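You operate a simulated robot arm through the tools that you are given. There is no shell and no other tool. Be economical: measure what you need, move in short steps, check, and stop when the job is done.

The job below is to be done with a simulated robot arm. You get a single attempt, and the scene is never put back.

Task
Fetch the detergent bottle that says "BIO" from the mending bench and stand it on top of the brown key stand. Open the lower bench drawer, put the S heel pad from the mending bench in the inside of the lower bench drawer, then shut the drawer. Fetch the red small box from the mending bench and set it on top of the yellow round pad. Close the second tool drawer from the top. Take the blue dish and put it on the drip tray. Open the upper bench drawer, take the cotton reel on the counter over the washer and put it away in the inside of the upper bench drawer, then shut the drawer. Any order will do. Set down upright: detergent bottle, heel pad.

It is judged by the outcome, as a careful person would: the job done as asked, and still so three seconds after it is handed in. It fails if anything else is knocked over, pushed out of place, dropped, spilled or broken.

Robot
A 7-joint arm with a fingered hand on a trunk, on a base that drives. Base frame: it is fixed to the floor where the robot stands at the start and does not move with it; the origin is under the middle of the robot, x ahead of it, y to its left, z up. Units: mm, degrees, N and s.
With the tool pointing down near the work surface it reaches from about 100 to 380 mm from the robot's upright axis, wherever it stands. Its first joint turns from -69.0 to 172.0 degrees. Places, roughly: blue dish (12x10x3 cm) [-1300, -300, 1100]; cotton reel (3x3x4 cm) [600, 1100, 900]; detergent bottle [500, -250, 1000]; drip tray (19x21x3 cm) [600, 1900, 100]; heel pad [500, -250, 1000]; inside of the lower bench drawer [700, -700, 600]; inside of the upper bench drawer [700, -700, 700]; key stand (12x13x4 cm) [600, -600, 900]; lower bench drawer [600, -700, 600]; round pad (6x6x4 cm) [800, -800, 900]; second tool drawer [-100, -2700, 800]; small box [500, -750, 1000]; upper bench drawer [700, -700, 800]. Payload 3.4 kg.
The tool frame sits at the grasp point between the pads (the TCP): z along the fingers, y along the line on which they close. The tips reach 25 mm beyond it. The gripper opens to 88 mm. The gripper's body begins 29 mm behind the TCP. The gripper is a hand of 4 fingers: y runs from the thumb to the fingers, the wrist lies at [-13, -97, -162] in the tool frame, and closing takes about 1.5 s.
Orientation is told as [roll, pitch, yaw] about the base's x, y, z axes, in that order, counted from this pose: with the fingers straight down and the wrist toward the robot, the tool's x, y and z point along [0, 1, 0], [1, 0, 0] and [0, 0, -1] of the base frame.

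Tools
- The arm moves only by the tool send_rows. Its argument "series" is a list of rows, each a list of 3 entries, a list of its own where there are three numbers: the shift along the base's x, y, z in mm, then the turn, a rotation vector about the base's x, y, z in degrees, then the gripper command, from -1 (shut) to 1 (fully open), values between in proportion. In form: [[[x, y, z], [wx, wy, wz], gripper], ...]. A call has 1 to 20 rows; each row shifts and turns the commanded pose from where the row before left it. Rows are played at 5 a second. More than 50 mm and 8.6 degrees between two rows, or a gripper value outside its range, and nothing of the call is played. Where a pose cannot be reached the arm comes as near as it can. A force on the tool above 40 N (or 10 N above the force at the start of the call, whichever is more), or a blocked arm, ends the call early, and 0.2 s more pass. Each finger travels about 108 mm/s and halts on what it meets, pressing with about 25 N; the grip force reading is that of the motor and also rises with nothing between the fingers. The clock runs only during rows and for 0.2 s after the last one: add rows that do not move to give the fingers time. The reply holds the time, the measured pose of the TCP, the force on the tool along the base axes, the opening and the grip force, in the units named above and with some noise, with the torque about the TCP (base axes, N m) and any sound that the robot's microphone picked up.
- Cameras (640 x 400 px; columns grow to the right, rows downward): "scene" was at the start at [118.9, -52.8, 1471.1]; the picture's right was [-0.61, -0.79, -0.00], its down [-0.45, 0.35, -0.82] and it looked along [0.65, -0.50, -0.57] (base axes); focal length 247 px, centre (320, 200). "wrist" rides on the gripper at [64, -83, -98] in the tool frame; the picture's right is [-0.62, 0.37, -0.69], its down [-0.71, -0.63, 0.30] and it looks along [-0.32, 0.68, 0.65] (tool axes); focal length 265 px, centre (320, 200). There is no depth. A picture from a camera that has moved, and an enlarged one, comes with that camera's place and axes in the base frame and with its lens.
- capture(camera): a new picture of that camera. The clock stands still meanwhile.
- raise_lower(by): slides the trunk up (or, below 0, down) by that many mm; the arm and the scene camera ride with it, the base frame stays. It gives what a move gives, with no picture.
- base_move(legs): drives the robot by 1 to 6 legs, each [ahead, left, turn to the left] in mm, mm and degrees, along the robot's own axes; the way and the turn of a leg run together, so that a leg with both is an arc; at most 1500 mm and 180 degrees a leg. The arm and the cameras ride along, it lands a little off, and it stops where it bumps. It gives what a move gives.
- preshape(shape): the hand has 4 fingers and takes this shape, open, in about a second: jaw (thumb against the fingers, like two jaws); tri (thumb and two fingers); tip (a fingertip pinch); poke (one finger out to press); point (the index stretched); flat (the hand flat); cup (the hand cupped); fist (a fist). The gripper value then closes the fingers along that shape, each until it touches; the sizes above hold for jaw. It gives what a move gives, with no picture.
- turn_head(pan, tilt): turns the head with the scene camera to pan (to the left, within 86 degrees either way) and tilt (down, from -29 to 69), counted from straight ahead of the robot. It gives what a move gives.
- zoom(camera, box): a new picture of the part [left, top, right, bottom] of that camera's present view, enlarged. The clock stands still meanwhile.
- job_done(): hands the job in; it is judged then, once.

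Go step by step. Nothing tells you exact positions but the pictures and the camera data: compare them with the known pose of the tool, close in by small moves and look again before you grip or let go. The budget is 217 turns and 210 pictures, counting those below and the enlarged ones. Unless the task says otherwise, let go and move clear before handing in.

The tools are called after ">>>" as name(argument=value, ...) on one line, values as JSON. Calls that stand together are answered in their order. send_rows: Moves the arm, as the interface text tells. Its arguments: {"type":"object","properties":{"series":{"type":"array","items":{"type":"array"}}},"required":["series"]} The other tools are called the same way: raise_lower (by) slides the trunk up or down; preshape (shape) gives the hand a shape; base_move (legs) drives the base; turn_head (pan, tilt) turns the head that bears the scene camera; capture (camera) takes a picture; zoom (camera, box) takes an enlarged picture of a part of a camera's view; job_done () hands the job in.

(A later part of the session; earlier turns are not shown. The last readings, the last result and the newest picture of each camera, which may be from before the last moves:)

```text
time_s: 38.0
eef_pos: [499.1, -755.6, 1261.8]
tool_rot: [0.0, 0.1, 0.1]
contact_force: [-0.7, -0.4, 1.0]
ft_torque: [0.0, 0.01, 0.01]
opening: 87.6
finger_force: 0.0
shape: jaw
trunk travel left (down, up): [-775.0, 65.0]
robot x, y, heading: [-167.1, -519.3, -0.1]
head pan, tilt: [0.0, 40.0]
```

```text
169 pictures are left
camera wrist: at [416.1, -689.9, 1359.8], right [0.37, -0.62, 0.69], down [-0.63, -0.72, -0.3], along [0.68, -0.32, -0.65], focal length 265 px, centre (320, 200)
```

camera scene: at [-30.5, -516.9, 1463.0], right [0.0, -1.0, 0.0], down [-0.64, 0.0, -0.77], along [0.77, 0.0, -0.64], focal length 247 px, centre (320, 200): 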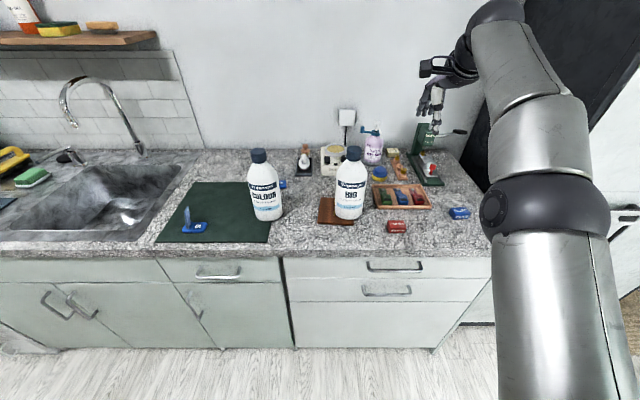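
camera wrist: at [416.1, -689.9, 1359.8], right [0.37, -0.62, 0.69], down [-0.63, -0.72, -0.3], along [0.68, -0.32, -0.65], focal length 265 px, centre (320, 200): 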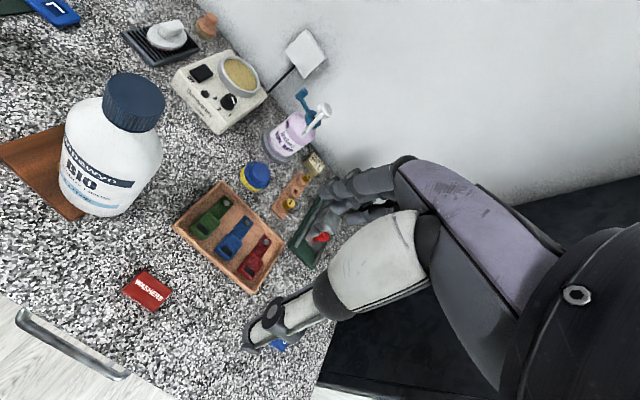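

>>> zoom(camera="scene", box=[320, 150, 480, 310])

>>> zoom(camera="wrist", box=[100, 240, 200, 320])

```text
2.50 times, centred on (400, 230) of scene
camera zoom: at [-30.5, -516.9, 1463.0], right [0.0, -1.0, 0.0], down [-0.64, 0.0, -0.77], along [0.77, 0.0, -0.64], focal length 618 px, centre (120, 125)
```

zoom: 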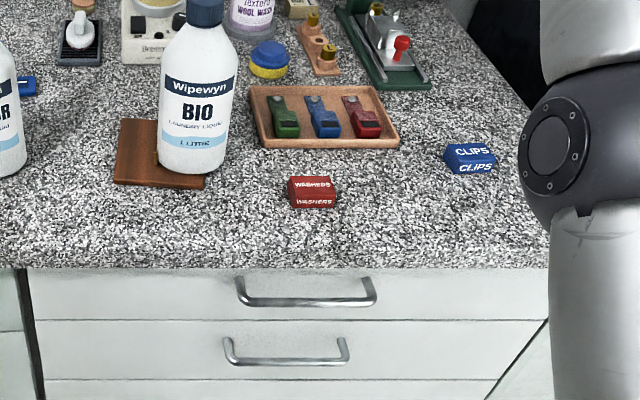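

```text
5.00 times, centred on (150, 280) of wrist
camera zoom: at [416.1, -689.9, 1359.8], right [0.37, -0.62, 0.69], down [-0.63, -0.72, -0.3], along [0.68, -0.32, -0.65], focal length 1327 px, centre (1170, -200)
```

zoom: 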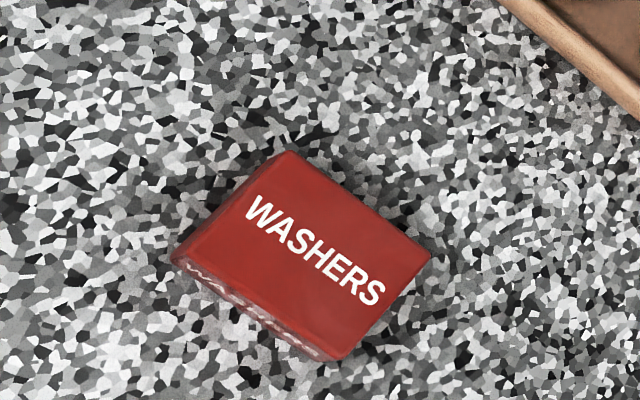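

The red box is at about (499,-755), 34×54×22 mm, aligned with the axes. I'm right above it; descending.

>>> send_rows(series=[[[0, 0, -45], [0, 0, 0], 1], [[0, 0, -45], [0, 0, 0], 1], [[0, 0, -45], [0, 0, 0], 1], [[0, 0, -45], [0, 0, 0], 1], [[0, 0, -45], [0, 0, 0], 1], [[0, 0, -45], [0, 0, 0], 1], [[0, 0, 0], [0, 0, 0], 1]])

>>> capture(camera="scene")

>>> capture(camera="wrist")

```text
time_s: 39.6
eef_pos: [499.4, -753.9, 989.8]
tool_rot: [0.0, 0.0, 0.1]
contact_force: [-0.8, 0.1, 0.2]
ft_torque: [0.05, -0.01, 0.01]
opening: 87.7
finger_force: 0.0
shape: jaw
trunk travel left (down, up): [-775.0, 65.0]
robot x, y, heading: [-165.6, -514.5, -0.0]
head pan, tilt: [0.0, 40.0]
```

```text
166 pictures are left
camera scene: at [-31.3, -516.4, 1463.0], right [0.0, -1.0, 0.0], down [-0.64, 0.0, -0.77], along [0.77, 0.0, -0.64], focal length 247 px, centre (320, 200)
```

scene: 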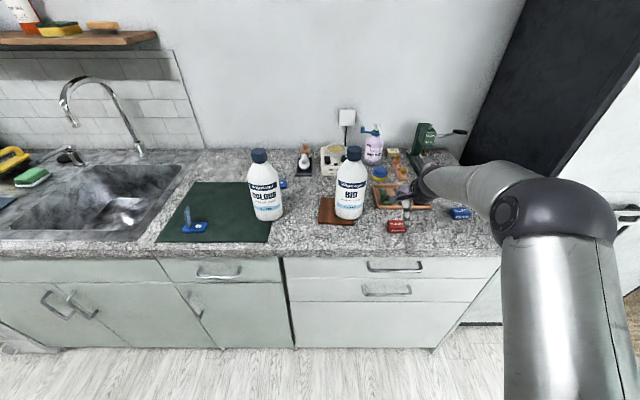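

```text
165 pictures are left
camera wrist: at [415.4, -688.6, 1089.0], right [0.37, -0.62, 0.69], down [-0.63, -0.72, -0.3], along [0.68, -0.32, -0.65], focal length 265 px, centre (320, 200)
```

wrist: 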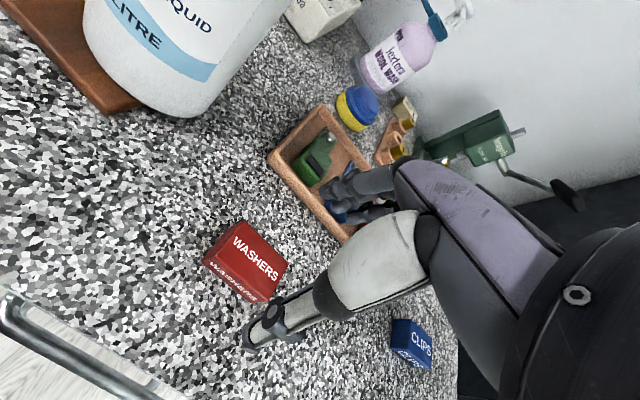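

>>> send_rows(series=[[[0, 0, -30], [0, 0, 0], 1], [[0, -1, -20], [0, 0, 0], 1], [[0, 0, -8], [0, 0, 0], 1], [[0, 0, 0], [0, 0, 0], 1]])

>>> capture(camera="wrist")

>>> zoom(camera="scene", box=[360, 180, 460, 260])

```text
time_s: 40.6
eef_pos: [498.6, -753.7, 934.2]
tool_rot: [0.0, 0.0, 0.2]
contact_force: [0.0, 0.1, -0.1]
ft_torque: [0.03, 0.0, 0.01]
opening: 87.7
finger_force: 0.0
shape: jaw
trunk travel left (down, up): [-775.0, 65.0]
robot x, y, heading: [-167.4, -516.4, -0.1]
head pan, tilt: [0.0, 40.0]
```

```text
164 pictures are left
camera wrist: at [415.5, -689.1, 1032.5], right [0.37, -0.62, 0.69], down [-0.63, -0.72, -0.3], along [0.68, -0.32, -0.65], focal length 265 px, centre (320, 200)
```

wrist: 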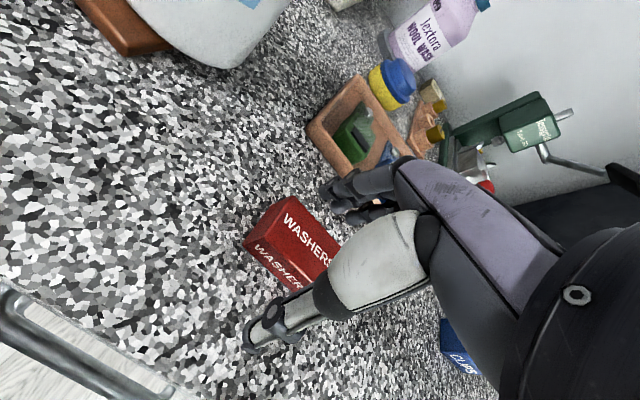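

```text
5.00 times, centred on (410, 220) of scene
camera zoom: at [-30.6, -516.7, 1463.0], right [0.0, -1.0, 0.0], down [-0.64, 0.0, -0.77], along [0.77, 0.0, -0.64], focal length 1237 px, centre (-130, 100)
```

zoom: 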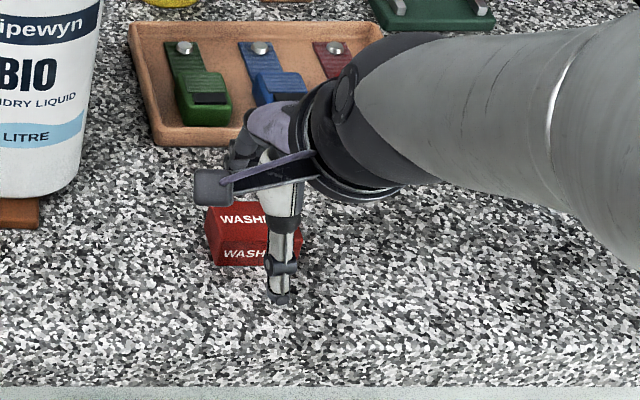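

>>> send_rows(series=[[[0, 4, -4], [0, 0, 0], 1], [[0, 0, -3], [0, 0, 0], 1], [[0, 0, 0], [0, 0, 0], 0.4], [[0, 0, 0], [0, 0, 0], 0], [[0, 0, 0], [0, 0, 0], -0.4], [[0, 0, 0], [0, 0, 0], -0.8], [[0, 0, 0], [0, 0, 0], -1], [[0, 0, 0], [0, 0, 0], -1], [[0, 0, 0], [0, 0, 0], -1], [[0, 0, 0], [0, 0, 0], -1]])

>>> zoom(camera="scene", box=[360, 180, 460, 260])

>>> capture(camera="wrist")

```text
time_s: 42.8
eef_pos: [498.8, -751.7, 925.6]
tool_rot: [0.0, 0.1, 0.0]
contact_force: [0.0, 0.7, 0.2]
ft_torque: [-0.01, 0.03, -0.01]
opening: 28.5
finger_force: 24.8
shape: jaw
trunk travel left (down, up): [-775.0, 65.0]
robot x, y, heading: [-165.4, -520.0, 0.4]
head pan, tilt: [0.0, 40.0]
```

```text
5.00 times, centred on (410, 220) of scene
camera zoom: at [-30.4, -516.7, 1462.9], right [0.0, -1.0, 0.0], down [-0.64, 0.0, -0.77], along [0.77, 0.0, -0.64], focal length 1237 px, centre (-130, 100)
```

zoom: 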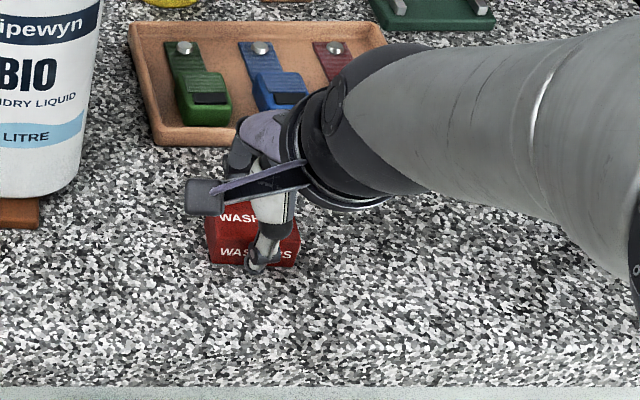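

```text
161 pictures are left
camera wrist: at [416.5, -686.1, 1025.2], right [0.37, -0.62, 0.69], down [-0.63, -0.72, -0.3], along [0.68, -0.32, -0.65], focal length 265 px, centre (320, 200)
```

wrist: 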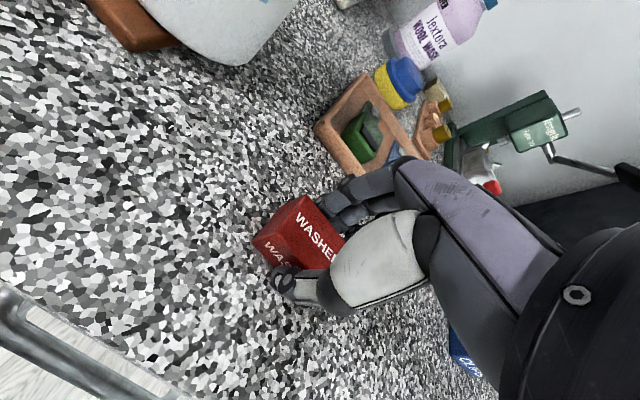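

Box gripped. Lifting, then moving toward the pad at about (780,-749, top 938).

>>> send_rows(series=[[[0, 0, 15], [0, 0, 0], -1], [[0, 0, 40], [0, 0, 0], -1], [[0, 0, 45], [0, 0, 0], -1], [[0, 0, 45], [0, 0, 0], -1], [[0, 0, 45], [0, 0, 0], -1], [[0, 0, 0], [0, 0, 0], -1]])

>>> base_move(legs=[[130, 0, 0]])

>>> send_rows(series=[[[40, 0, 0], [0, 0, 0], -1], [[40, 0, 0], [0, 0, 0], -1], [[40, 0, 0], [0, 0, 0], -1], [[0, 0, 0], [0, 0, 0], -1]])

>>> capture(camera="scene")

>>> capture(camera="wrist")

```text
time_s: 44.2
eef_pos: [500.6, -752.2, 1116.1]
tool_rot: [0.0, 0.1, 0.1]
contact_force: [0.1, 0.6, -0.6]
ft_torque: [-0.01, 0.04, 0.02]
opening: 28.2
finger_force: 25.0
shape: jaw
trunk travel left (down, up): [-775.0, 65.0]
robot x, y, heading: [-163.9, -514.9, -0.0]
head pan, tilt: [0.0, 40.0]
```

```text
time_s: 45.5
eef_pos: [633.0, -751.8, 1117.1]
tool_rot: [-0.1, 0.0, 0.2]
contact_force: [-0.1, 0.8, -0.7]
ft_torque: [-0.03, 0.01, 0.01]
opening: 28.4
finger_force: 25.2
shape: jaw
trunk travel left (down, up): [-775.0, 65.0]
robot x, y, heading: [-29.9, -515.7, 0.0]
head pan, tilt: [0.0, 40.0]
```

```text
time_s: 46.5
eef_pos: [689.6, -745.9, 1110.4]
tool_rot: [-0.1, 0.1, 0.2]
contact_force: [-0.2, -0.1, -1.4]
ft_torque: [-0.04, 0.03, -0.05]
opening: 28.3
finger_force: 25.1
shape: jaw
out of reach, approached as far as the arm can: row 2, 3
trunk travel left (down, up): [-775.0, 65.0]
robot x, y, heading: [-29.6, -517.4, 0.0]
head pan, tilt: [0.0, 40.0]
```

```text
160 pictures are left
camera scene: at [102.3, -516.7, 1462.8], right [0.0, -1.0, 0.0], down [-0.64, 0.0, -0.77], along [0.77, 0.0, -0.64], focal length 247 px, centre (320, 200)
```

scene: 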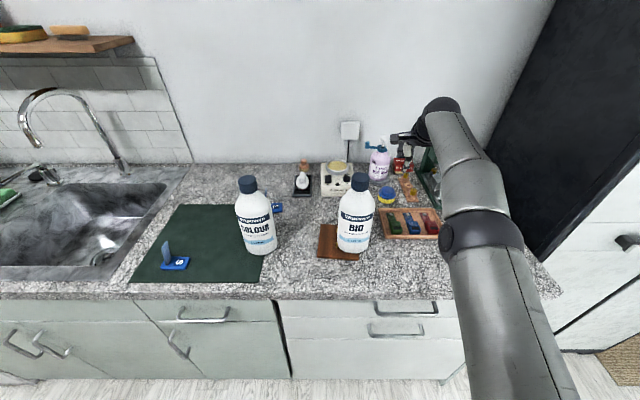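

```text
159 pictures are left
camera wrist: at [606.7, -682.2, 1209.6], right [0.37, -0.62, 0.69], down [-0.63, -0.72, -0.3], along [0.68, -0.32, -0.66], focal length 265 px, centre (320, 200)
```

wrist: 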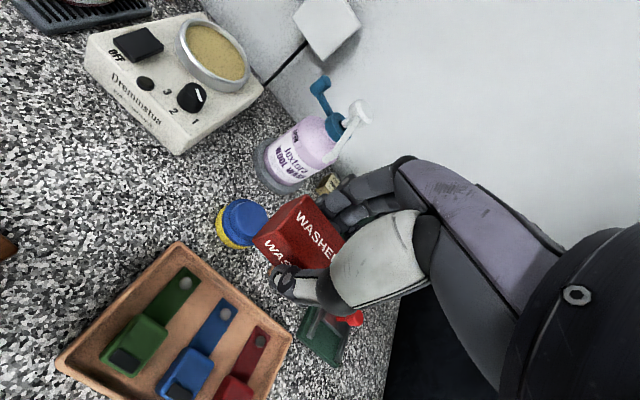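

>>> turn_head(pan=20, tilt=69)

>>> capture(camera="scene")

```text
time_s: 47.4
eef_pos: [690.5, -747.6, 1111.9]
tool_rot: [0.0, 0.0, 0.0]
contact_force: [0.3, 1.0, -1.0]
ft_torque: [0.04, -0.01, -0.02]
opening: 28.1
finger_force: 25.1
shape: jaw
trunk travel left (down, up): [-775.0, 65.0]
robot x, y, heading: [-35.2, -519.6, 0.0]
head pan, tilt: [20.0, 68.8]
```

```text
158 pictures are left
camera scene: at [69.1, -497.5, 1426.9], right [0.34, -0.94, 0.0], down [-0.88, -0.32, -0.36], along [0.34, 0.12, -0.93], focal length 247 px, centre (320, 200)
```

scene: 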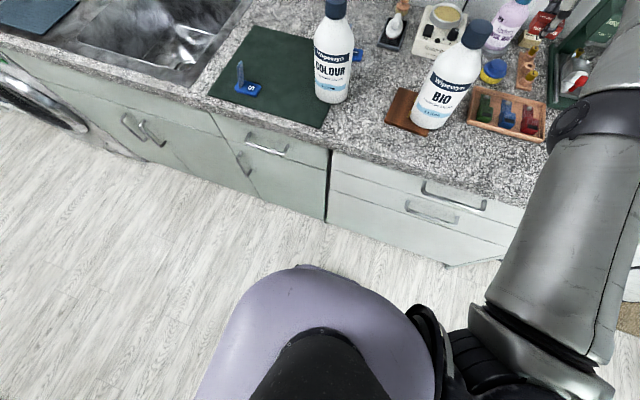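

There's ample floor between my body and the counter, so I can drive forward another 95 mm.

>>> base_move(legs=[[98, 0, 0]])

>>> turn_head(pan=-6, tilt=38)

>>> zoom(camera="scene", box=[320, 80, 480, 240])

>>> capture(camera="wrist")

```text
time_s: 48.6
eef_pos: [786.0, -749.2, 1111.0]
tool_rot: [0.0, 0.0, 0.1]
contact_force: [0.0, 0.0, -0.7]
ft_torque: [-0.01, 0.02, -0.01]
opening: 28.2
finger_force: 24.9
shape: jaw
trunk travel left (down, up): [-775.0, 65.0]
robot x, y, heading: [65.8, -519.2, -0.1]
head pan, tilt: [20.0, 68.8]
```

```text
time_s: 49.5
eef_pos: [787.5, -748.7, 1111.8]
tool_rot: [0.0, 0.0, 0.1]
contact_force: [-0.7, 0.3, -0.1]
ft_torque: [0.0, -0.02, 0.02]
opening: 28.1
finger_force: 24.9
shape: jaw
trunk travel left (down, up): [-775.0, 65.0]
robot x, y, heading: [68.0, -521.7, 0.1]
head pan, tilt: [-6.0, 38.0]
```

```text
2.50 times, centred on (400, 160) of scene
camera zoom: at [199.9, -525.7, 1465.8], right [-0.1, -0.99, 0.0], down [-0.61, 0.06, -0.79], along [0.78, -0.08, -0.62], focal length 618 px, centre (120, 300)
```

zoom: 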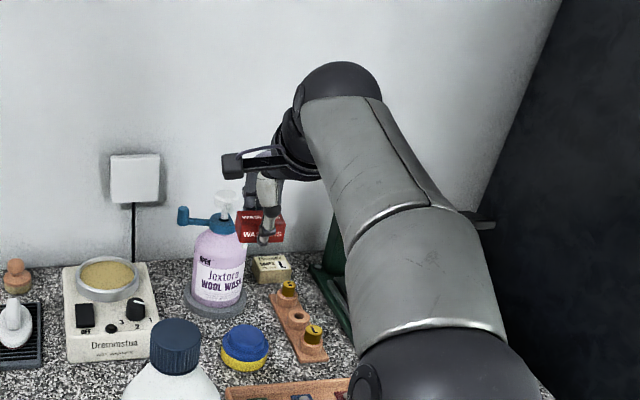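

```text
156 pictures are left
camera wrist: at [703.4, -683.3, 1210.5], right [0.37, -0.62, 0.69], down [-0.63, -0.71, -0.3], along [0.68, -0.32, -0.65], focal length 265 px, centre (320, 200)
```

wrist: 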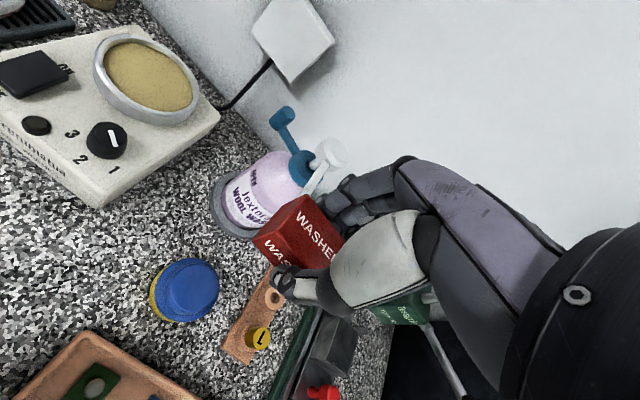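

>>> send_rows(series=[[[-9, 1, -10], [0, 0, 0], -1], [[0, 0, -40], [0, 0, 0], -1], [[0, 0, -40], [0, 0, 0], -1], [[0, 0, -25], [0, 0, 0], -1], [[0, 0, 0], [0, 0, 0], -1]])

>>> zoom(camera="scene", box=[330, 130, 450, 250])

>>> capture(camera="wrist")

```text
time_s: 50.7
eef_pos: [777.2, -748.4, 996.4]
tool_rot: [0.0, 0.0, 0.0]
contact_force: [-0.6, 0.6, -0.1]
ft_torque: [0.01, -0.04, 0.03]
opening: 27.8
finger_force: 25.1
shape: jaw
trunk travel left (down, up): [-775.0, 65.0]
robot x, y, heading: [62.4, -520.3, -0.1]
head pan, tilt: [-6.0, 38.0]
```

```text
3.33 times, centred on (390, 190) of scene
camera zoom: at [200.0, -525.8, 1465.9], right [-0.1, -0.99, 0.0], down [-0.61, 0.06, -0.79], along [0.78, -0.08, -0.62], focal length 824 px, centre (87, 233)
```

zoom: 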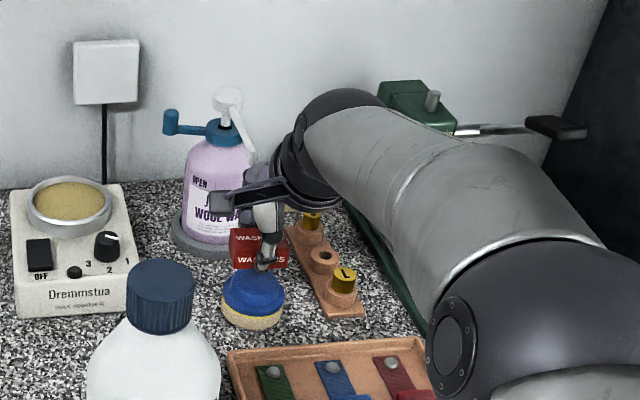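

```text
154 pictures are left
camera wrist: at [694.4, -683.2, 1095.9], right [0.37, -0.62, 0.69], down [-0.63, -0.71, -0.3], along [0.68, -0.32, -0.65], focal length 265 px, centre (320, 200)
```

wrist: 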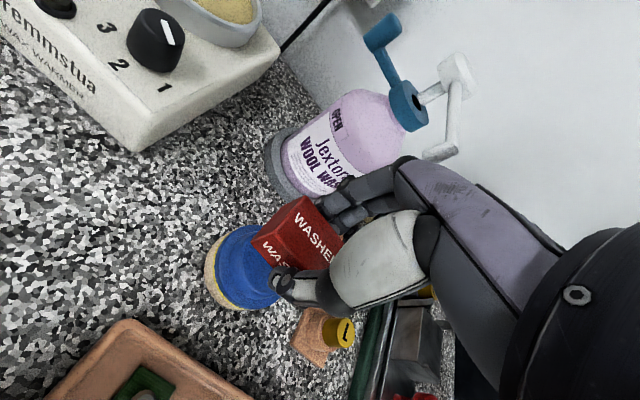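

>>> send_rows(series=[[[-1, 1, -12], [0, 0, 0], -1], [[0, 0, -8], [0, 0, 0], -1], [[0, 0, -3], [0, 0, 0], -1], [[0, 0, 0], [0, 0, 0], -1]])

>>> zoom(camera="scene", box=[350, 170, 430, 230])

>>> zoom(camera="wrist", box=[160, 60, 480, 340])

```text
time_s: 51.7
eef_pos: [776.9, -748.1, 973.5]
tool_rot: [0.0, 0.0, 0.1]
contact_force: [-0.4, -0.1, -0.3]
ft_torque: [-0.01, 0.0, 0.04]
opening: 27.5
finger_force: 24.9
shape: jaw
trunk travel left (down, up): [-775.0, 65.0]
robot x, y, heading: [66.7, -519.4, 0.0]
head pan, tilt: [-6.0, 38.0]
```

```text
6.67 times, centred on (390, 200) of scene
camera zoom: at [199.8, -525.9, 1465.9], right [-0.11, -0.99, 0.0], down [-0.61, 0.06, -0.79], along [0.78, -0.08, -0.62], focal length 1649 px, centre (-147, 200)
```

zoom: 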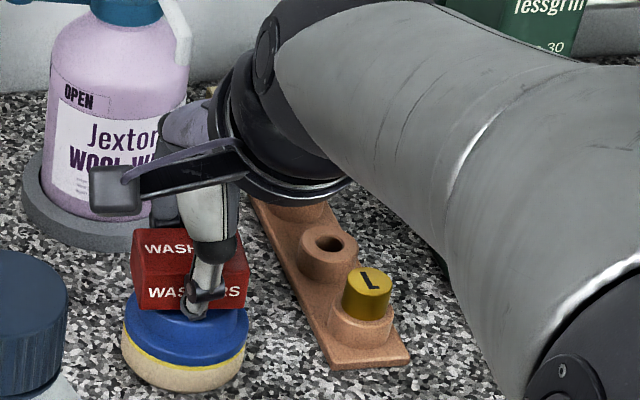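

```text
1.43 times, centred on (320, 200) of wrist
camera zoom: at [693.4, -682.2, 1072.9], right [0.37, -0.62, 0.69], down [-0.63, -0.71, -0.3], along [0.68, -0.32, -0.65], focal length 379 px, centre (320, 200)
```

zoom: 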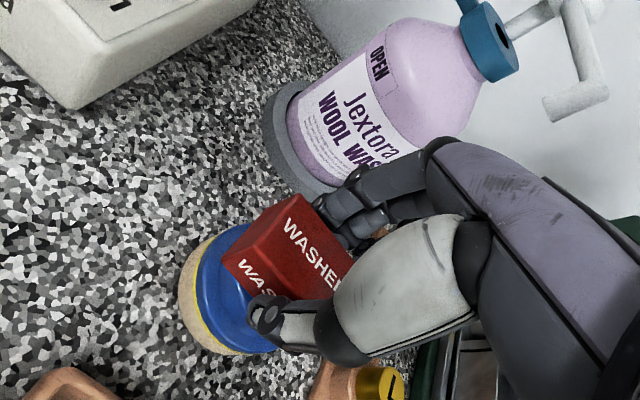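

>>> send_rows(series=[[[0, 0, -3], [0, 0, 0], -1], [[0, 0, -2], [0, 0, 0], -1], [[0, 0, -2], [0, 0, 0], -1], [[0, 0, -1], [0, 0, 0], -1], [[0, 0, 0], [0, 0, 0], -1]])

```text
time_s: 52.9
eef_pos: [777.2, -747.6, 966.1]
tool_rot: [0.0, 0.0, 0.1]
contact_force: [0.5, 0.1, -0.2]
ft_torque: [0.02, 0.02, -0.03]
opening: 27.6
finger_force: 24.5
shape: jaw
trunk travel left (down, up): [-775.0, 65.0]
robot x, y, heading: [67.6, -516.2, -0.1]
head pan, tilt: [-6.0, 38.0]
```

>>> send_rows(series=[[[0, 0, -2], [0, 0, 0], -1], [[0, 0, -1], [0, 0, 0], -1], [[0, 0, 0], [0, 0, 0], -1]])

>>> zoom(camera="scene", box=[350, 170, 430, 230])

```text
time_s: 53.7
eef_pos: [775.8, -747.9, 966.5]
tool_rot: [-0.1, -0.3, -0.2]
contact_force: [1.5, -1.6, 10.6]
ft_torque: [0.01, -0.16, -0.01]
opening: 28.3
finger_force: 24.7
shape: jaw
trunk travel left (down, up): [-775.0, 65.0]
robot x, y, heading: [67.2, -518.6, -0.2]
head pan, tilt: [-6.0, 38.0]
```

```text
6.67 times, centred on (390, 200) of scene
camera zoom: at [197.5, -525.4, 1466.3], right [-0.11, -0.99, 0.0], down [-0.61, 0.06, -0.79], along [0.78, -0.08, -0.61], focal length 1649 px, centre (-147, 200)
```

zoom: 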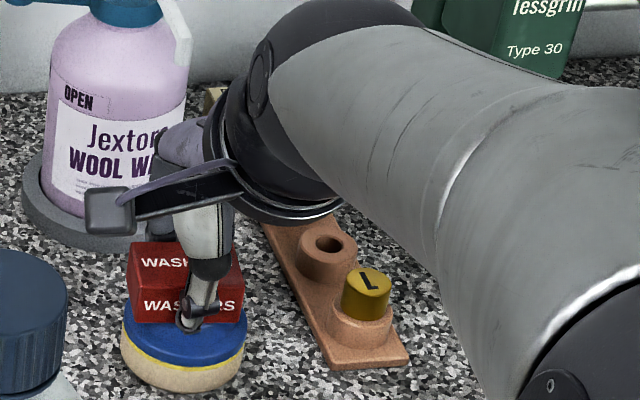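

>>> send_rows(series=[[[0, 0, 1.5], [0, 0, 0], -1], [[0, 0, 0], [0, 0, 0], -0.6], [[0, 0, 0], [0, 0, 0], -0.2], [[0, 0, 0], [0, 0, 0], 0.3], [[0, 0, 0], [0, 0, 0], 0.7], [[0, 0, 0], [0, 0, 0], 0.7]])

>>> zoom(camera="scene", box=[350, 170, 430, 230])

>>> zoom(camera="wrist", box=[160, 60, 480, 340])

```text
time_s: 55.1
eef_pos: [776.3, -747.8, 963.8]
tool_rot: [0.1, 0.2, 0.0]
contact_force: [-0.7, 0.2, -0.5]
ft_torque: [-0.01, 0.02, 0.01]
opening: 74.4
finger_force: 0.0
shape: jaw
trunk travel left (down, up): [-775.0, 65.0]
robot x, y, heading: [66.1, -518.8, 0.2]
head pan, tilt: [-6.0, 38.0]
```

```text
6.67 times, centred on (390, 200) of scene
camera zoom: at [199.1, -525.6, 1466.0], right [-0.11, -0.99, 0.0], down [-0.61, 0.06, -0.79], along [0.78, -0.08, -0.62], focal length 1649 px, centre (-147, 200)
```

zoom: 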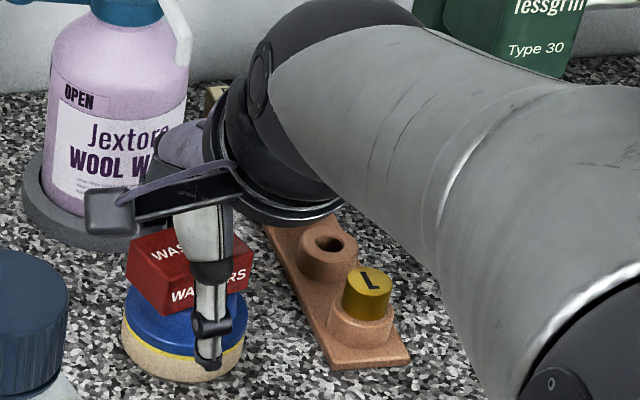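

```text
1.43 times, centred on (320, 200) of wrist
camera zoom: at [692.4, -681.1, 1063.0], right [0.37, -0.62, 0.69], down [-0.63, -0.71, -0.3], along [0.68, -0.32, -0.65], focal length 379 px, centre (320, 200)
```

zoom: 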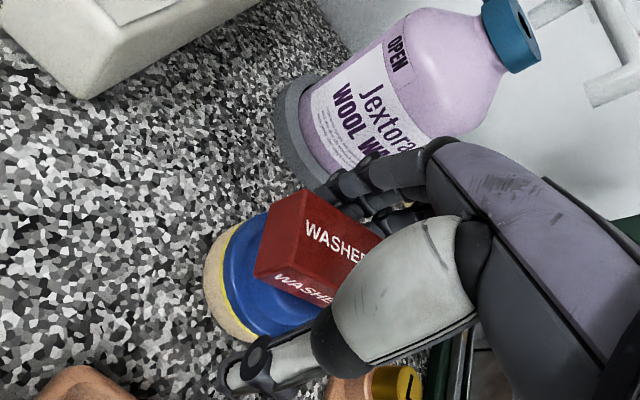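

Box rests on the pad. Lifting the hand straight up.

>>> send_rows(series=[[[0, 0, 10], [0, 0, 0], 0.7], [[0, 0, 30], [0, 0, 0], 0.7], [[0, 0, 40], [0, 0, 0], 0.7], [[0, 0, 40], [0, 0, 0], 0.7], [[0, 0, 40], [0, 0, 0], 0.7]])

>>> base_move(legs=[[-250, 0, 0]])

>>> capture(camera="scene")

>>> zoom(camera="scene", box=[320, 120, 480, 300])

```text
time_s: 56.3
eef_pos: [777.3, -747.8, 1125.8]
tool_rot: [0.0, -0.1, -0.2]
contact_force: [0.5, -0.8, 0.3]
ft_torque: [0.01, 0.0, -0.02]
opening: 74.9
finger_force: 0.1
shape: jaw
trunk travel left (down, up): [-775.0, 65.0]
robot x, y, heading: [66.1, -514.5, -0.1]
head pan, tilt: [-6.0, 38.0]
```

```text
time_s: 58.1
eef_pos: [531.3, -746.1, 1123.1]
tool_rot: [0.0, 0.0, 0.1]
contact_force: [0.2, 0.0, 0.4]
ft_torque: [0.01, 0.02, -0.01]
opening: 74.8
finger_force: 0.1
shape: jaw
trunk travel left (down, up): [-775.0, 65.0]
robot x, y, heading: [-183.9, -517.9, 0.0]
head pan, tilt: [-6.0, 38.0]
```

```text
148 pictures are left
camera scene: at [-47.9, -525.7, 1466.0], right [-0.1, -0.99, 0.0], down [-0.61, 0.06, -0.79], along [0.78, -0.08, -0.62], focal length 247 px, centre (320, 200)
```

scene: 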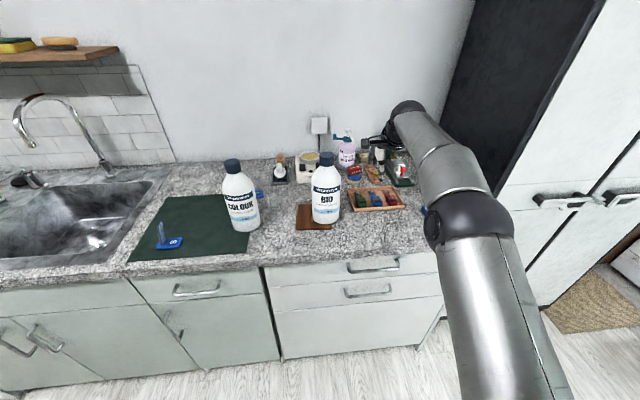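

```text
2.22 times, centred on (400, 210) of scene
camera zoom: at [-47.9, -525.7, 1466.0], right [-0.1, -0.99, 0.0], down [-0.61, 0.06, -0.79], along [0.78, -0.08, -0.62], focal length 550 px, centre (142, 178)
```

zoom: 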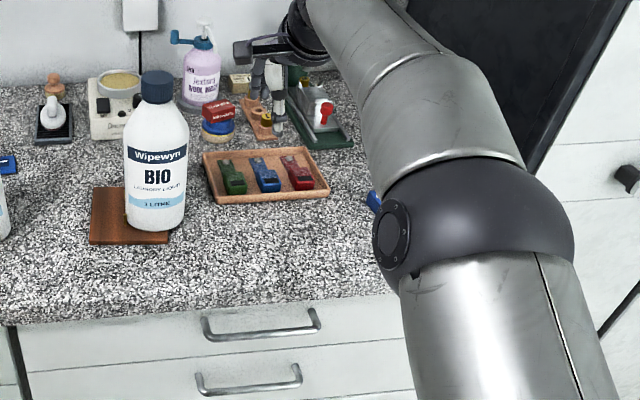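

Box on pad looks good. Next the lower bench drawer: its handle bar is about (367, -724, 745). I'll back off and lower to hook it from above.

>>> base_move(legs=[[-215, 22, 0]])

>>> raise_lower(by=-200)

>>> turn_head(pan=-15, tilt=40)

>>> capture(camera="scene")

>>> capture(camera="wrist")

```text
time_s: 59.8
eef_pos: [312.8, -723.4, 1123.4]
tool_rot: [0.0, 0.0, 0.0]
contact_force: [0.1, 0.2, -0.8]
ft_torque: [0.01, 0.01, 0.02]
opening: 74.9
finger_force: 0.1
shape: jaw
trunk travel left (down, up): [-775.0, 65.0]
robot x, y, heading: [-396.6, -492.3, 0.3]
head pan, tilt: [-6.0, 38.0]
```

```text
time_s: 62.0
eef_pos: [312.2, -723.3, 924.6]
tool_rot: [0.0, 0.1, 0.0]
contact_force: [-1.2, 0.3, -0.5]
ft_torque: [0.0, 0.01, -0.03]
opening: 74.7
finger_force: 0.1
shape: jaw
trunk travel left (down, up): [-575.0, 265.0]
robot x, y, heading: [-401.1, -496.9, -0.2]
head pan, tilt: [-6.0, 38.0]
```

```text
time_s: 62.7
eef_pos: [312.3, -724.0, 923.1]
tool_rot: [-0.2, 0.0, 0.0]
contact_force: [0.0, -0.5, 0.4]
ft_torque: [0.02, -0.02, -0.01]
opening: 74.5
finger_force: 0.1
shape: jaw
trunk travel left (down, up): [-575.0, 265.0]
robot x, y, heading: [-398.1, -493.8, -0.1]
head pan, tilt: [-15.0, 40.0]
```

```text
146 pictures are left
camera scene: at [-269.2, -516.1, 1263.0], right [-0.26, -0.97, 0.0], down [-0.62, 0.17, -0.77], along [0.74, -0.2, -0.64], focal length 247 px, centre (320, 200)
```

scene: 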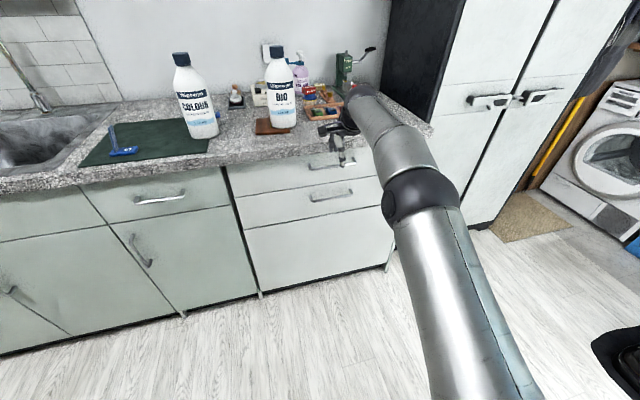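

```text
145 pictures are left
camera wrist: at [229.3, -657.9, 1022.2], right [0.37, -0.62, 0.69], down [-0.63, -0.71, -0.3], along [0.68, -0.32, -0.65], focal length 265 px, centre (320, 200)
```

wrist: 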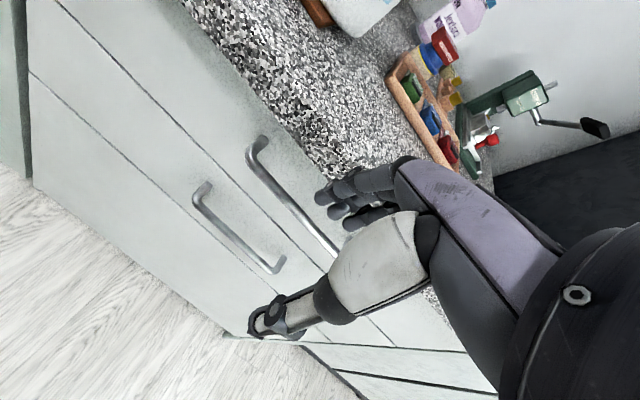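

>>> zoom(camera="scene", box=[220, 110, 400, 260])

>>> zoom(camera="wrist", box=[160, 120, 360, 300])

```text
2.67 times, centred on (310, 185) of scene
camera zoom: at [-269.2, -516.1, 1263.0], right [-0.26, -0.97, 0.0], down [-0.62, 0.17, -0.77], along [0.74, -0.2, -0.64], focal length 660 px, centre (347, 240)
```

zoom: 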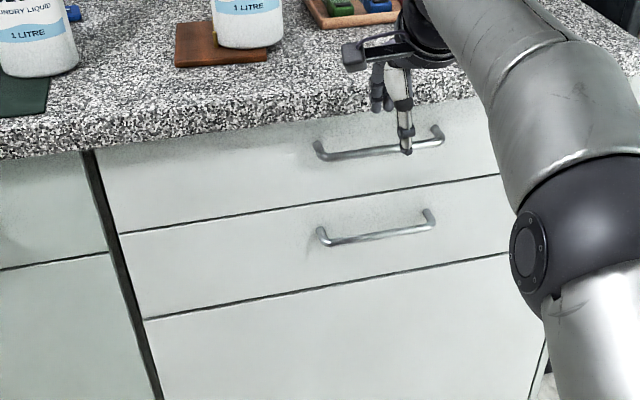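

```text
2.22 times, centred on (260, 210) of wrist
camera zoom: at [229.3, -657.9, 1022.2], right [0.37, -0.62, 0.69], down [-0.63, -0.71, -0.3], along [0.68, -0.32, -0.65], focal length 590 px, centre (453, 178)
```

zoom: 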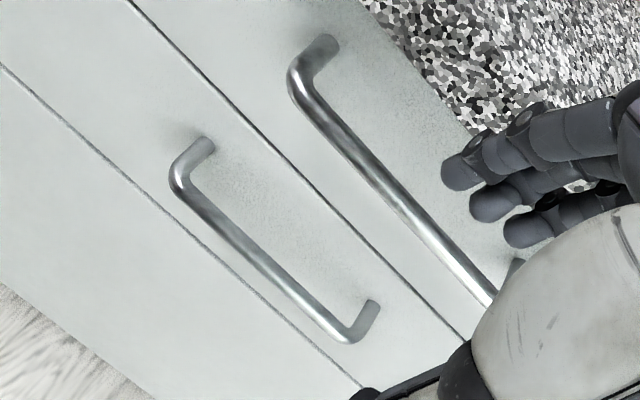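

The handle bars triangulate to about x=408, y=-743, z=672 (lower) and 823 (upper), under a counter overhang, so I'll tilt the hand forward and approach from the front.

>>> send_rows(series=[[[-10, -5, 0], [0, -8, 0], 1], [[-10, -5, 0], [0, -8, 0], 1], [[-10, -5, 0], [0, -8, 0], 1], [[-10, -4, 0], [0, -8, 0], 1], [[-10, 0, 0], [0, -8, 0], 1], [[-10, 0, 0], [0, -8, 0], 1], [[0, 0, 0], [0, -8, 0], 1], [[0, 0, 0], [0, 0, 0], 1]])

>>> capture(camera="scene")

```text
time_s: 64.5
eef_pos: [253.3, -742.5, 923.7]
tool_rot: [0.0, -56.2, 0.0]
contact_force: [1.2, 0.2, -0.4]
ft_torque: [-0.01, 0.01, 0.0]
opening: 87.9
finger_force: 0.0
shape: jaw
trunk travel left (down, up): [-575.0, 265.0]
robot x, y, heading: [-398.8, -497.3, -0.0]
head pan, tilt: [-15.0, 40.0]
```

```text
142 pictures are left
camera scene: at [-269.5, -516.1, 1263.0], right [-0.26, -0.97, 0.0], down [-0.62, 0.17, -0.77], along [0.74, -0.2, -0.64], focal length 247 px, centre (320, 200)
```

scene: 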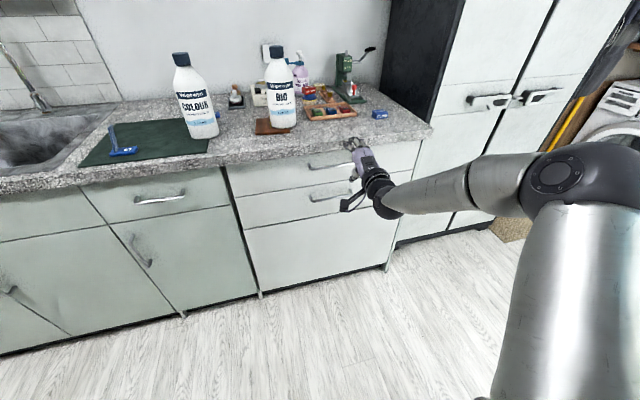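

>>> send_rows(series=[[[0, 0, 0], [0, -8, 0], 1], [[0, 0, 0], [0, -8, 0], 1], [[0, 0, 0], [0, -8, 0], 1], [[0, 0, 0], [0, -8, 0], 1], [[0, 0, 0], [0, 0, 0], 1]])

>>> raise_lower(by=-250)

>>> capture(camera="scene")

>>> capture(camera="wrist")

```text
time_s: 65.7
eef_pos: [252.2, -742.9, 924.4]
tool_rot: [-0.5, -88.1, 0.5]
contact_force: [0.3, -0.3, 0.2]
ft_torque: [-0.02, -0.02, 0.01]
opening: 87.9
finger_force: 0.1
shape: jaw
trunk travel left (down, up): [-575.0, 265.0]
robot x, y, heading: [-399.6, -497.7, 0.2]
head pan, tilt: [-15.0, 40.0]
```

```text
time_s: 68.3
eef_pos: [252.3, -742.8, 674.1]
tool_rot: [-0.3, -88.0, 0.4]
contact_force: [0.3, -0.4, -0.2]
ft_torque: [0.02, 0.02, 0.02]
opening: 87.7
finger_force: 0.0
shape: jaw
trunk travel left (down, up): [-325.0, 515.0]
robot x, y, heading: [-400.5, -491.9, 0.1]
head pan, tilt: [-15.0, 40.0]
```

```text
141 pictures are left
camera scene: at [-269.3, -516.1, 1013.0], right [-0.26, -0.97, 0.0], down [-0.62, 0.17, -0.77], along [0.74, -0.2, -0.64], focal length 247 px, centre (320, 200)
```

scene: 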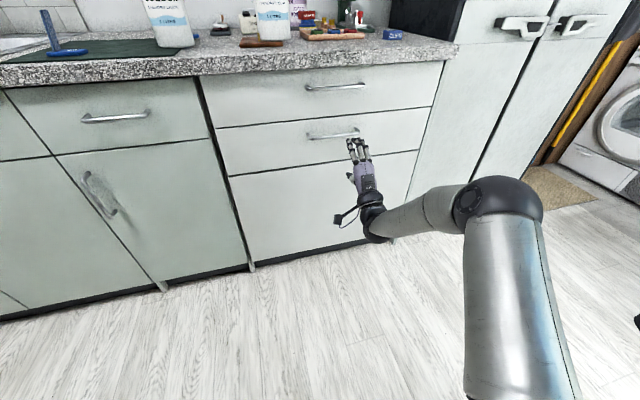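

```text
140 pictures are left
camera wrist: at [151.5, -676.8, 594.1], right [-0.68, -0.62, 0.39], down [0.28, -0.71, -0.64], along [0.68, -0.32, 0.66], focal length 265 px, centre (320, 200)
```

wrist: 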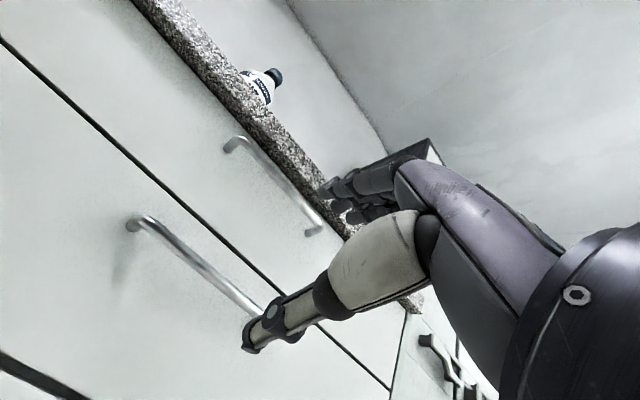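

>>> zoom(camera="scene", box=[270, 60, 430, 240])

>>> zoom(camera="wrist", box=[100, 100, 420, 360])

```text
2.22 times, centred on (350, 150) of scene
camera zoom: at [-269.3, -516.1, 1013.0], right [-0.26, -0.97, 0.0], down [-0.62, 0.17, -0.77], along [0.74, -0.2, -0.64], focal length 550 px, centre (253, 311)
```

zoom: 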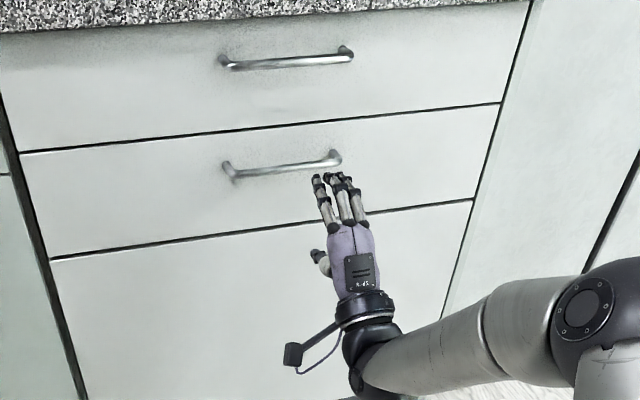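

```text
1.54 times, centred on (260, 230) of wrist
camera zoom: at [151.5, -676.8, 594.1], right [-0.68, -0.62, 0.39], down [0.28, -0.71, -0.64], along [0.68, -0.32, 0.66], focal length 408 px, centre (412, 154)
```

zoom: 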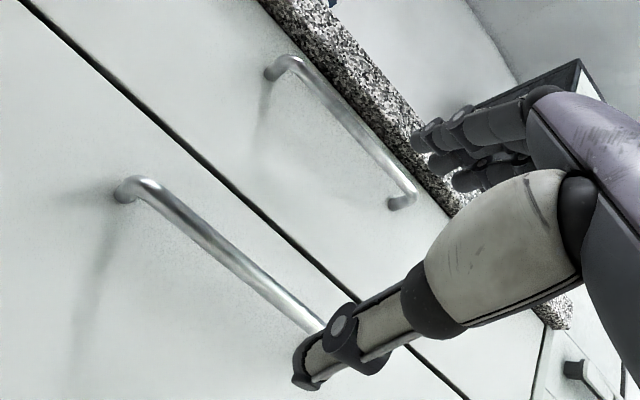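

The bar checks out at (408,-742,672); the hand is level with it. Driving forward so the fingers straddle the bar.

>>> base_move(legs=[[135, 0, 0]])

>>> zoom(camera="scene", box=[270, 60, 470, 240])

>>> capture(camera="wrist")

```text
time_s: 69.6
eef_pos: [388.1, -743.7, 673.7]
tool_rot: [-0.3, -87.8, 0.2]
contact_force: [0.7, 0.1, 0.1]
ft_torque: [0.0, 0.01, 0.0]
opening: 87.6
finger_force: 0.0
shape: jaw
trunk travel left (down, up): [-325.0, 515.0]
robot x, y, heading: [-262.1, -496.7, 0.1]
head pan, tilt: [-15.0, 40.0]
```

```text
2.22 times, centred on (370, 150) of scene
camera zoom: at [-133.5, -516.1, 1012.9], right [-0.26, -0.97, 0.0], down [-0.62, 0.17, -0.77], along [0.74, -0.2, -0.64], focal length 550 px, centre (209, 311)
```

zoom: 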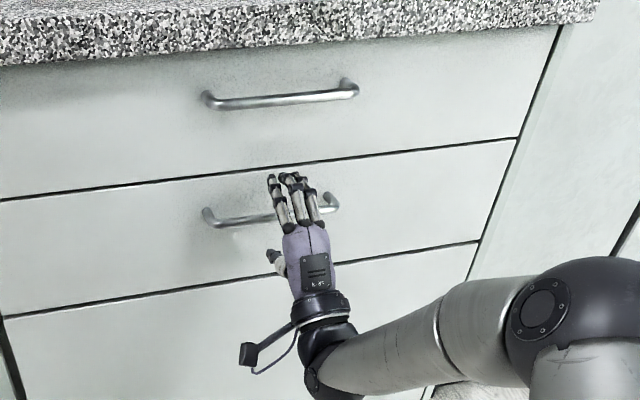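

```text
136 pictures are left
camera wrist: at [287.4, -676.6, 593.9], right [-0.68, -0.62, 0.39], down [0.28, -0.71, -0.64], along [0.68, -0.32, 0.66], focal length 265 px, centre (320, 200)
```

wrist: 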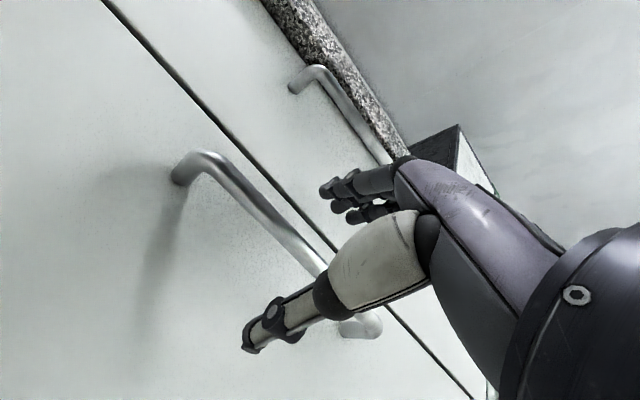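

>>> send_rows(series=[[[8, 0, 0], [0, 0, 0], 1], [[7, 0, 0], [0, 0, 0], 1], [[0, 0, 0], [0, 0, 0], 0.3], [[0, 0, 0], [0, 0, 0], -0.3], [[0, 0, 0], [0, 0, 0], -1], [[0, 0, 0], [0, 0, 0], -1], [[0, 0, 0], [0, 0, 0], -1], [[0, 0, 0], [0, 0, 0], -1], [[0, 0, 0], [0, 0, 0], -1]])

>>> capture(camera="wrist")

```text
time_s: 71.6
eef_pos: [404.7, -740.9, 672.7]
tool_rot: [-0.3, -87.8, 0.4]
contact_force: [1.5, 0.6, -2.8]
ft_torque: [-0.02, 0.02, 0.05]
opening: 0.2
finger_force: 25.1
shape: jaw
trunk travel left (down, up): [-325.0, 515.0]
robot x, y, heading: [-263.8, -495.5, -0.0]
head pan, tilt: [-15.0, 40.0]
```

```text
135 pictures are left
camera wrist: at [303.2, -676.7, 593.7], right [-0.68, -0.62, 0.39], down [0.28, -0.71, -0.64], along [0.68, -0.32, 0.66], focal length 265 px, centre (320, 200)
```

wrist: 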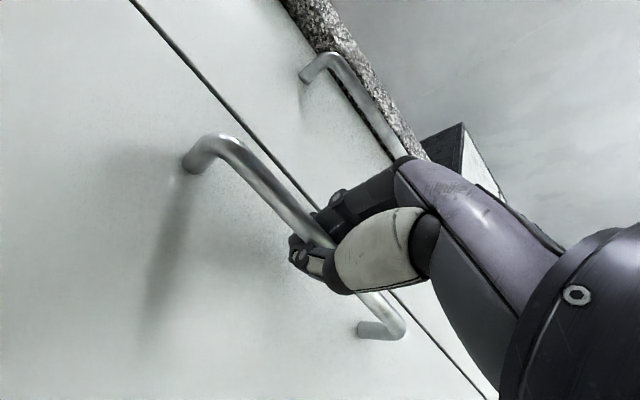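

The hand is closed around the bar. Pulling the drawer by driving back.

>>> base_move(legs=[[-240, 0, 0]])

>>> capture(camera="scene")

```text
time_s: 73.3
eef_pos: [170.3, -740.3, 672.6]
tool_rot: [2.7, -87.8, -2.4]
contact_force: [-2.6, 1.0, -6.7]
ft_torque: [0.0, -0.05, 0.03]
opening: 0.0
finger_force: 24.7
shape: jaw
trunk travel left (down, up): [-325.0, 515.0]
robot x, y, heading: [-501.2, -498.3, 0.2]
head pan, tilt: [-15.0, 40.0]
```

```text
134 pictures are left
camera scene: at [-342.3, -516.2, 1013.0], right [-0.25, -0.97, 0.01], down [-0.64, 0.16, -0.75], along [0.72, -0.2, -0.66], focal length 247 px, centre (320, 200)
```

scene: 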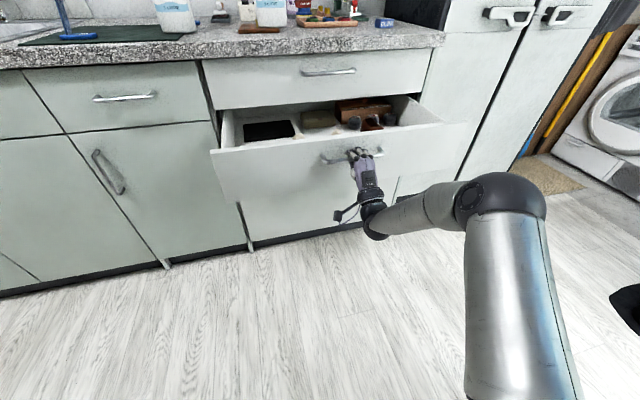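

The lower drawer is open. Releasing the handle and backing away.

>>> send_rows(series=[[[0, 0, 0], [0, 0, 0], 0], [[0, 0, 0], [0, 0, 0], 0.6], [[0, 0, 0], [0, 0, 0], 1], [[0, 0, 0], [0, 0, 0], 1], [[-20, 0, 0], [0, 0, 0], 1], [[-40, 0, 0], [0, 0, 0], 1]])

>>> base_move(legs=[[-60, 0, 0]])

>>> raise_lower(by=515)

>>> turn_head(pan=-10, tilt=50)

>>> capture(camera="scene")

```text
time_s: 74.7
eef_pos: [94.5, -738.6, 686.9]
tool_rot: [13.2, -89.3, -13.0]
contact_force: [0.0, 0.1, -0.8]
ft_torque: [0.02, -0.01, -0.02]
opening: 87.6
finger_force: 0.0
shape: jaw
trunk travel left (down, up): [-325.0, 515.0]
robot x, y, heading: [-496.3, -497.5, 0.4]
head pan, tilt: [-15.0, 40.0]
```

```text
time_s: 75.7
eef_pos: [35.5, -739.9, 688.1]
tool_rot: [14.1, -89.3, -13.7]
contact_force: [-0.3, -0.7, 0.3]
ft_torque: [0.01, -0.03, 0.02]
opening: 87.7
finger_force: 0.1
shape: jaw
trunk travel left (down, up): [-325.0, 515.0]
robot x, y, heading: [-558.2, -495.3, 0.4]
head pan, tilt: [-15.0, 40.0]
```

```text
refused: 515 is not a number from -400 to 400
```

```text
time_s: 76.4
eef_pos: [19.7, -739.4, 698.7]
tool_rot: [159.6, -89.2, -159.5]
contact_force: [0.2, 0.6, -0.1]
ft_torque: [0.02, -0.03, 0.03]
opening: 88.1
finger_force: 0.1
shape: jaw
trunk travel left (down, up): [-325.0, 515.0]
robot x, y, heading: [-558.0, -494.6, 0.4]
head pan, tilt: [-10.0, 50.0]
```

```text
133 pictures are left
camera scene: at [-409.8, -507.7, 999.2], right [-0.17, -0.99, 0.0], down [-0.77, 0.13, -0.62], along [0.61, -0.11, -0.78], focal length 247 px, centre (320, 200)
```

scene: 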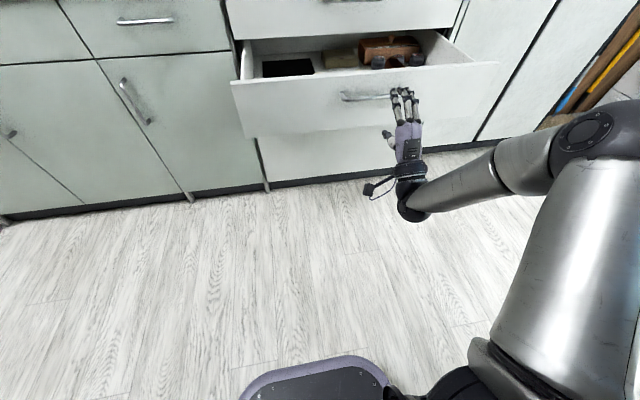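

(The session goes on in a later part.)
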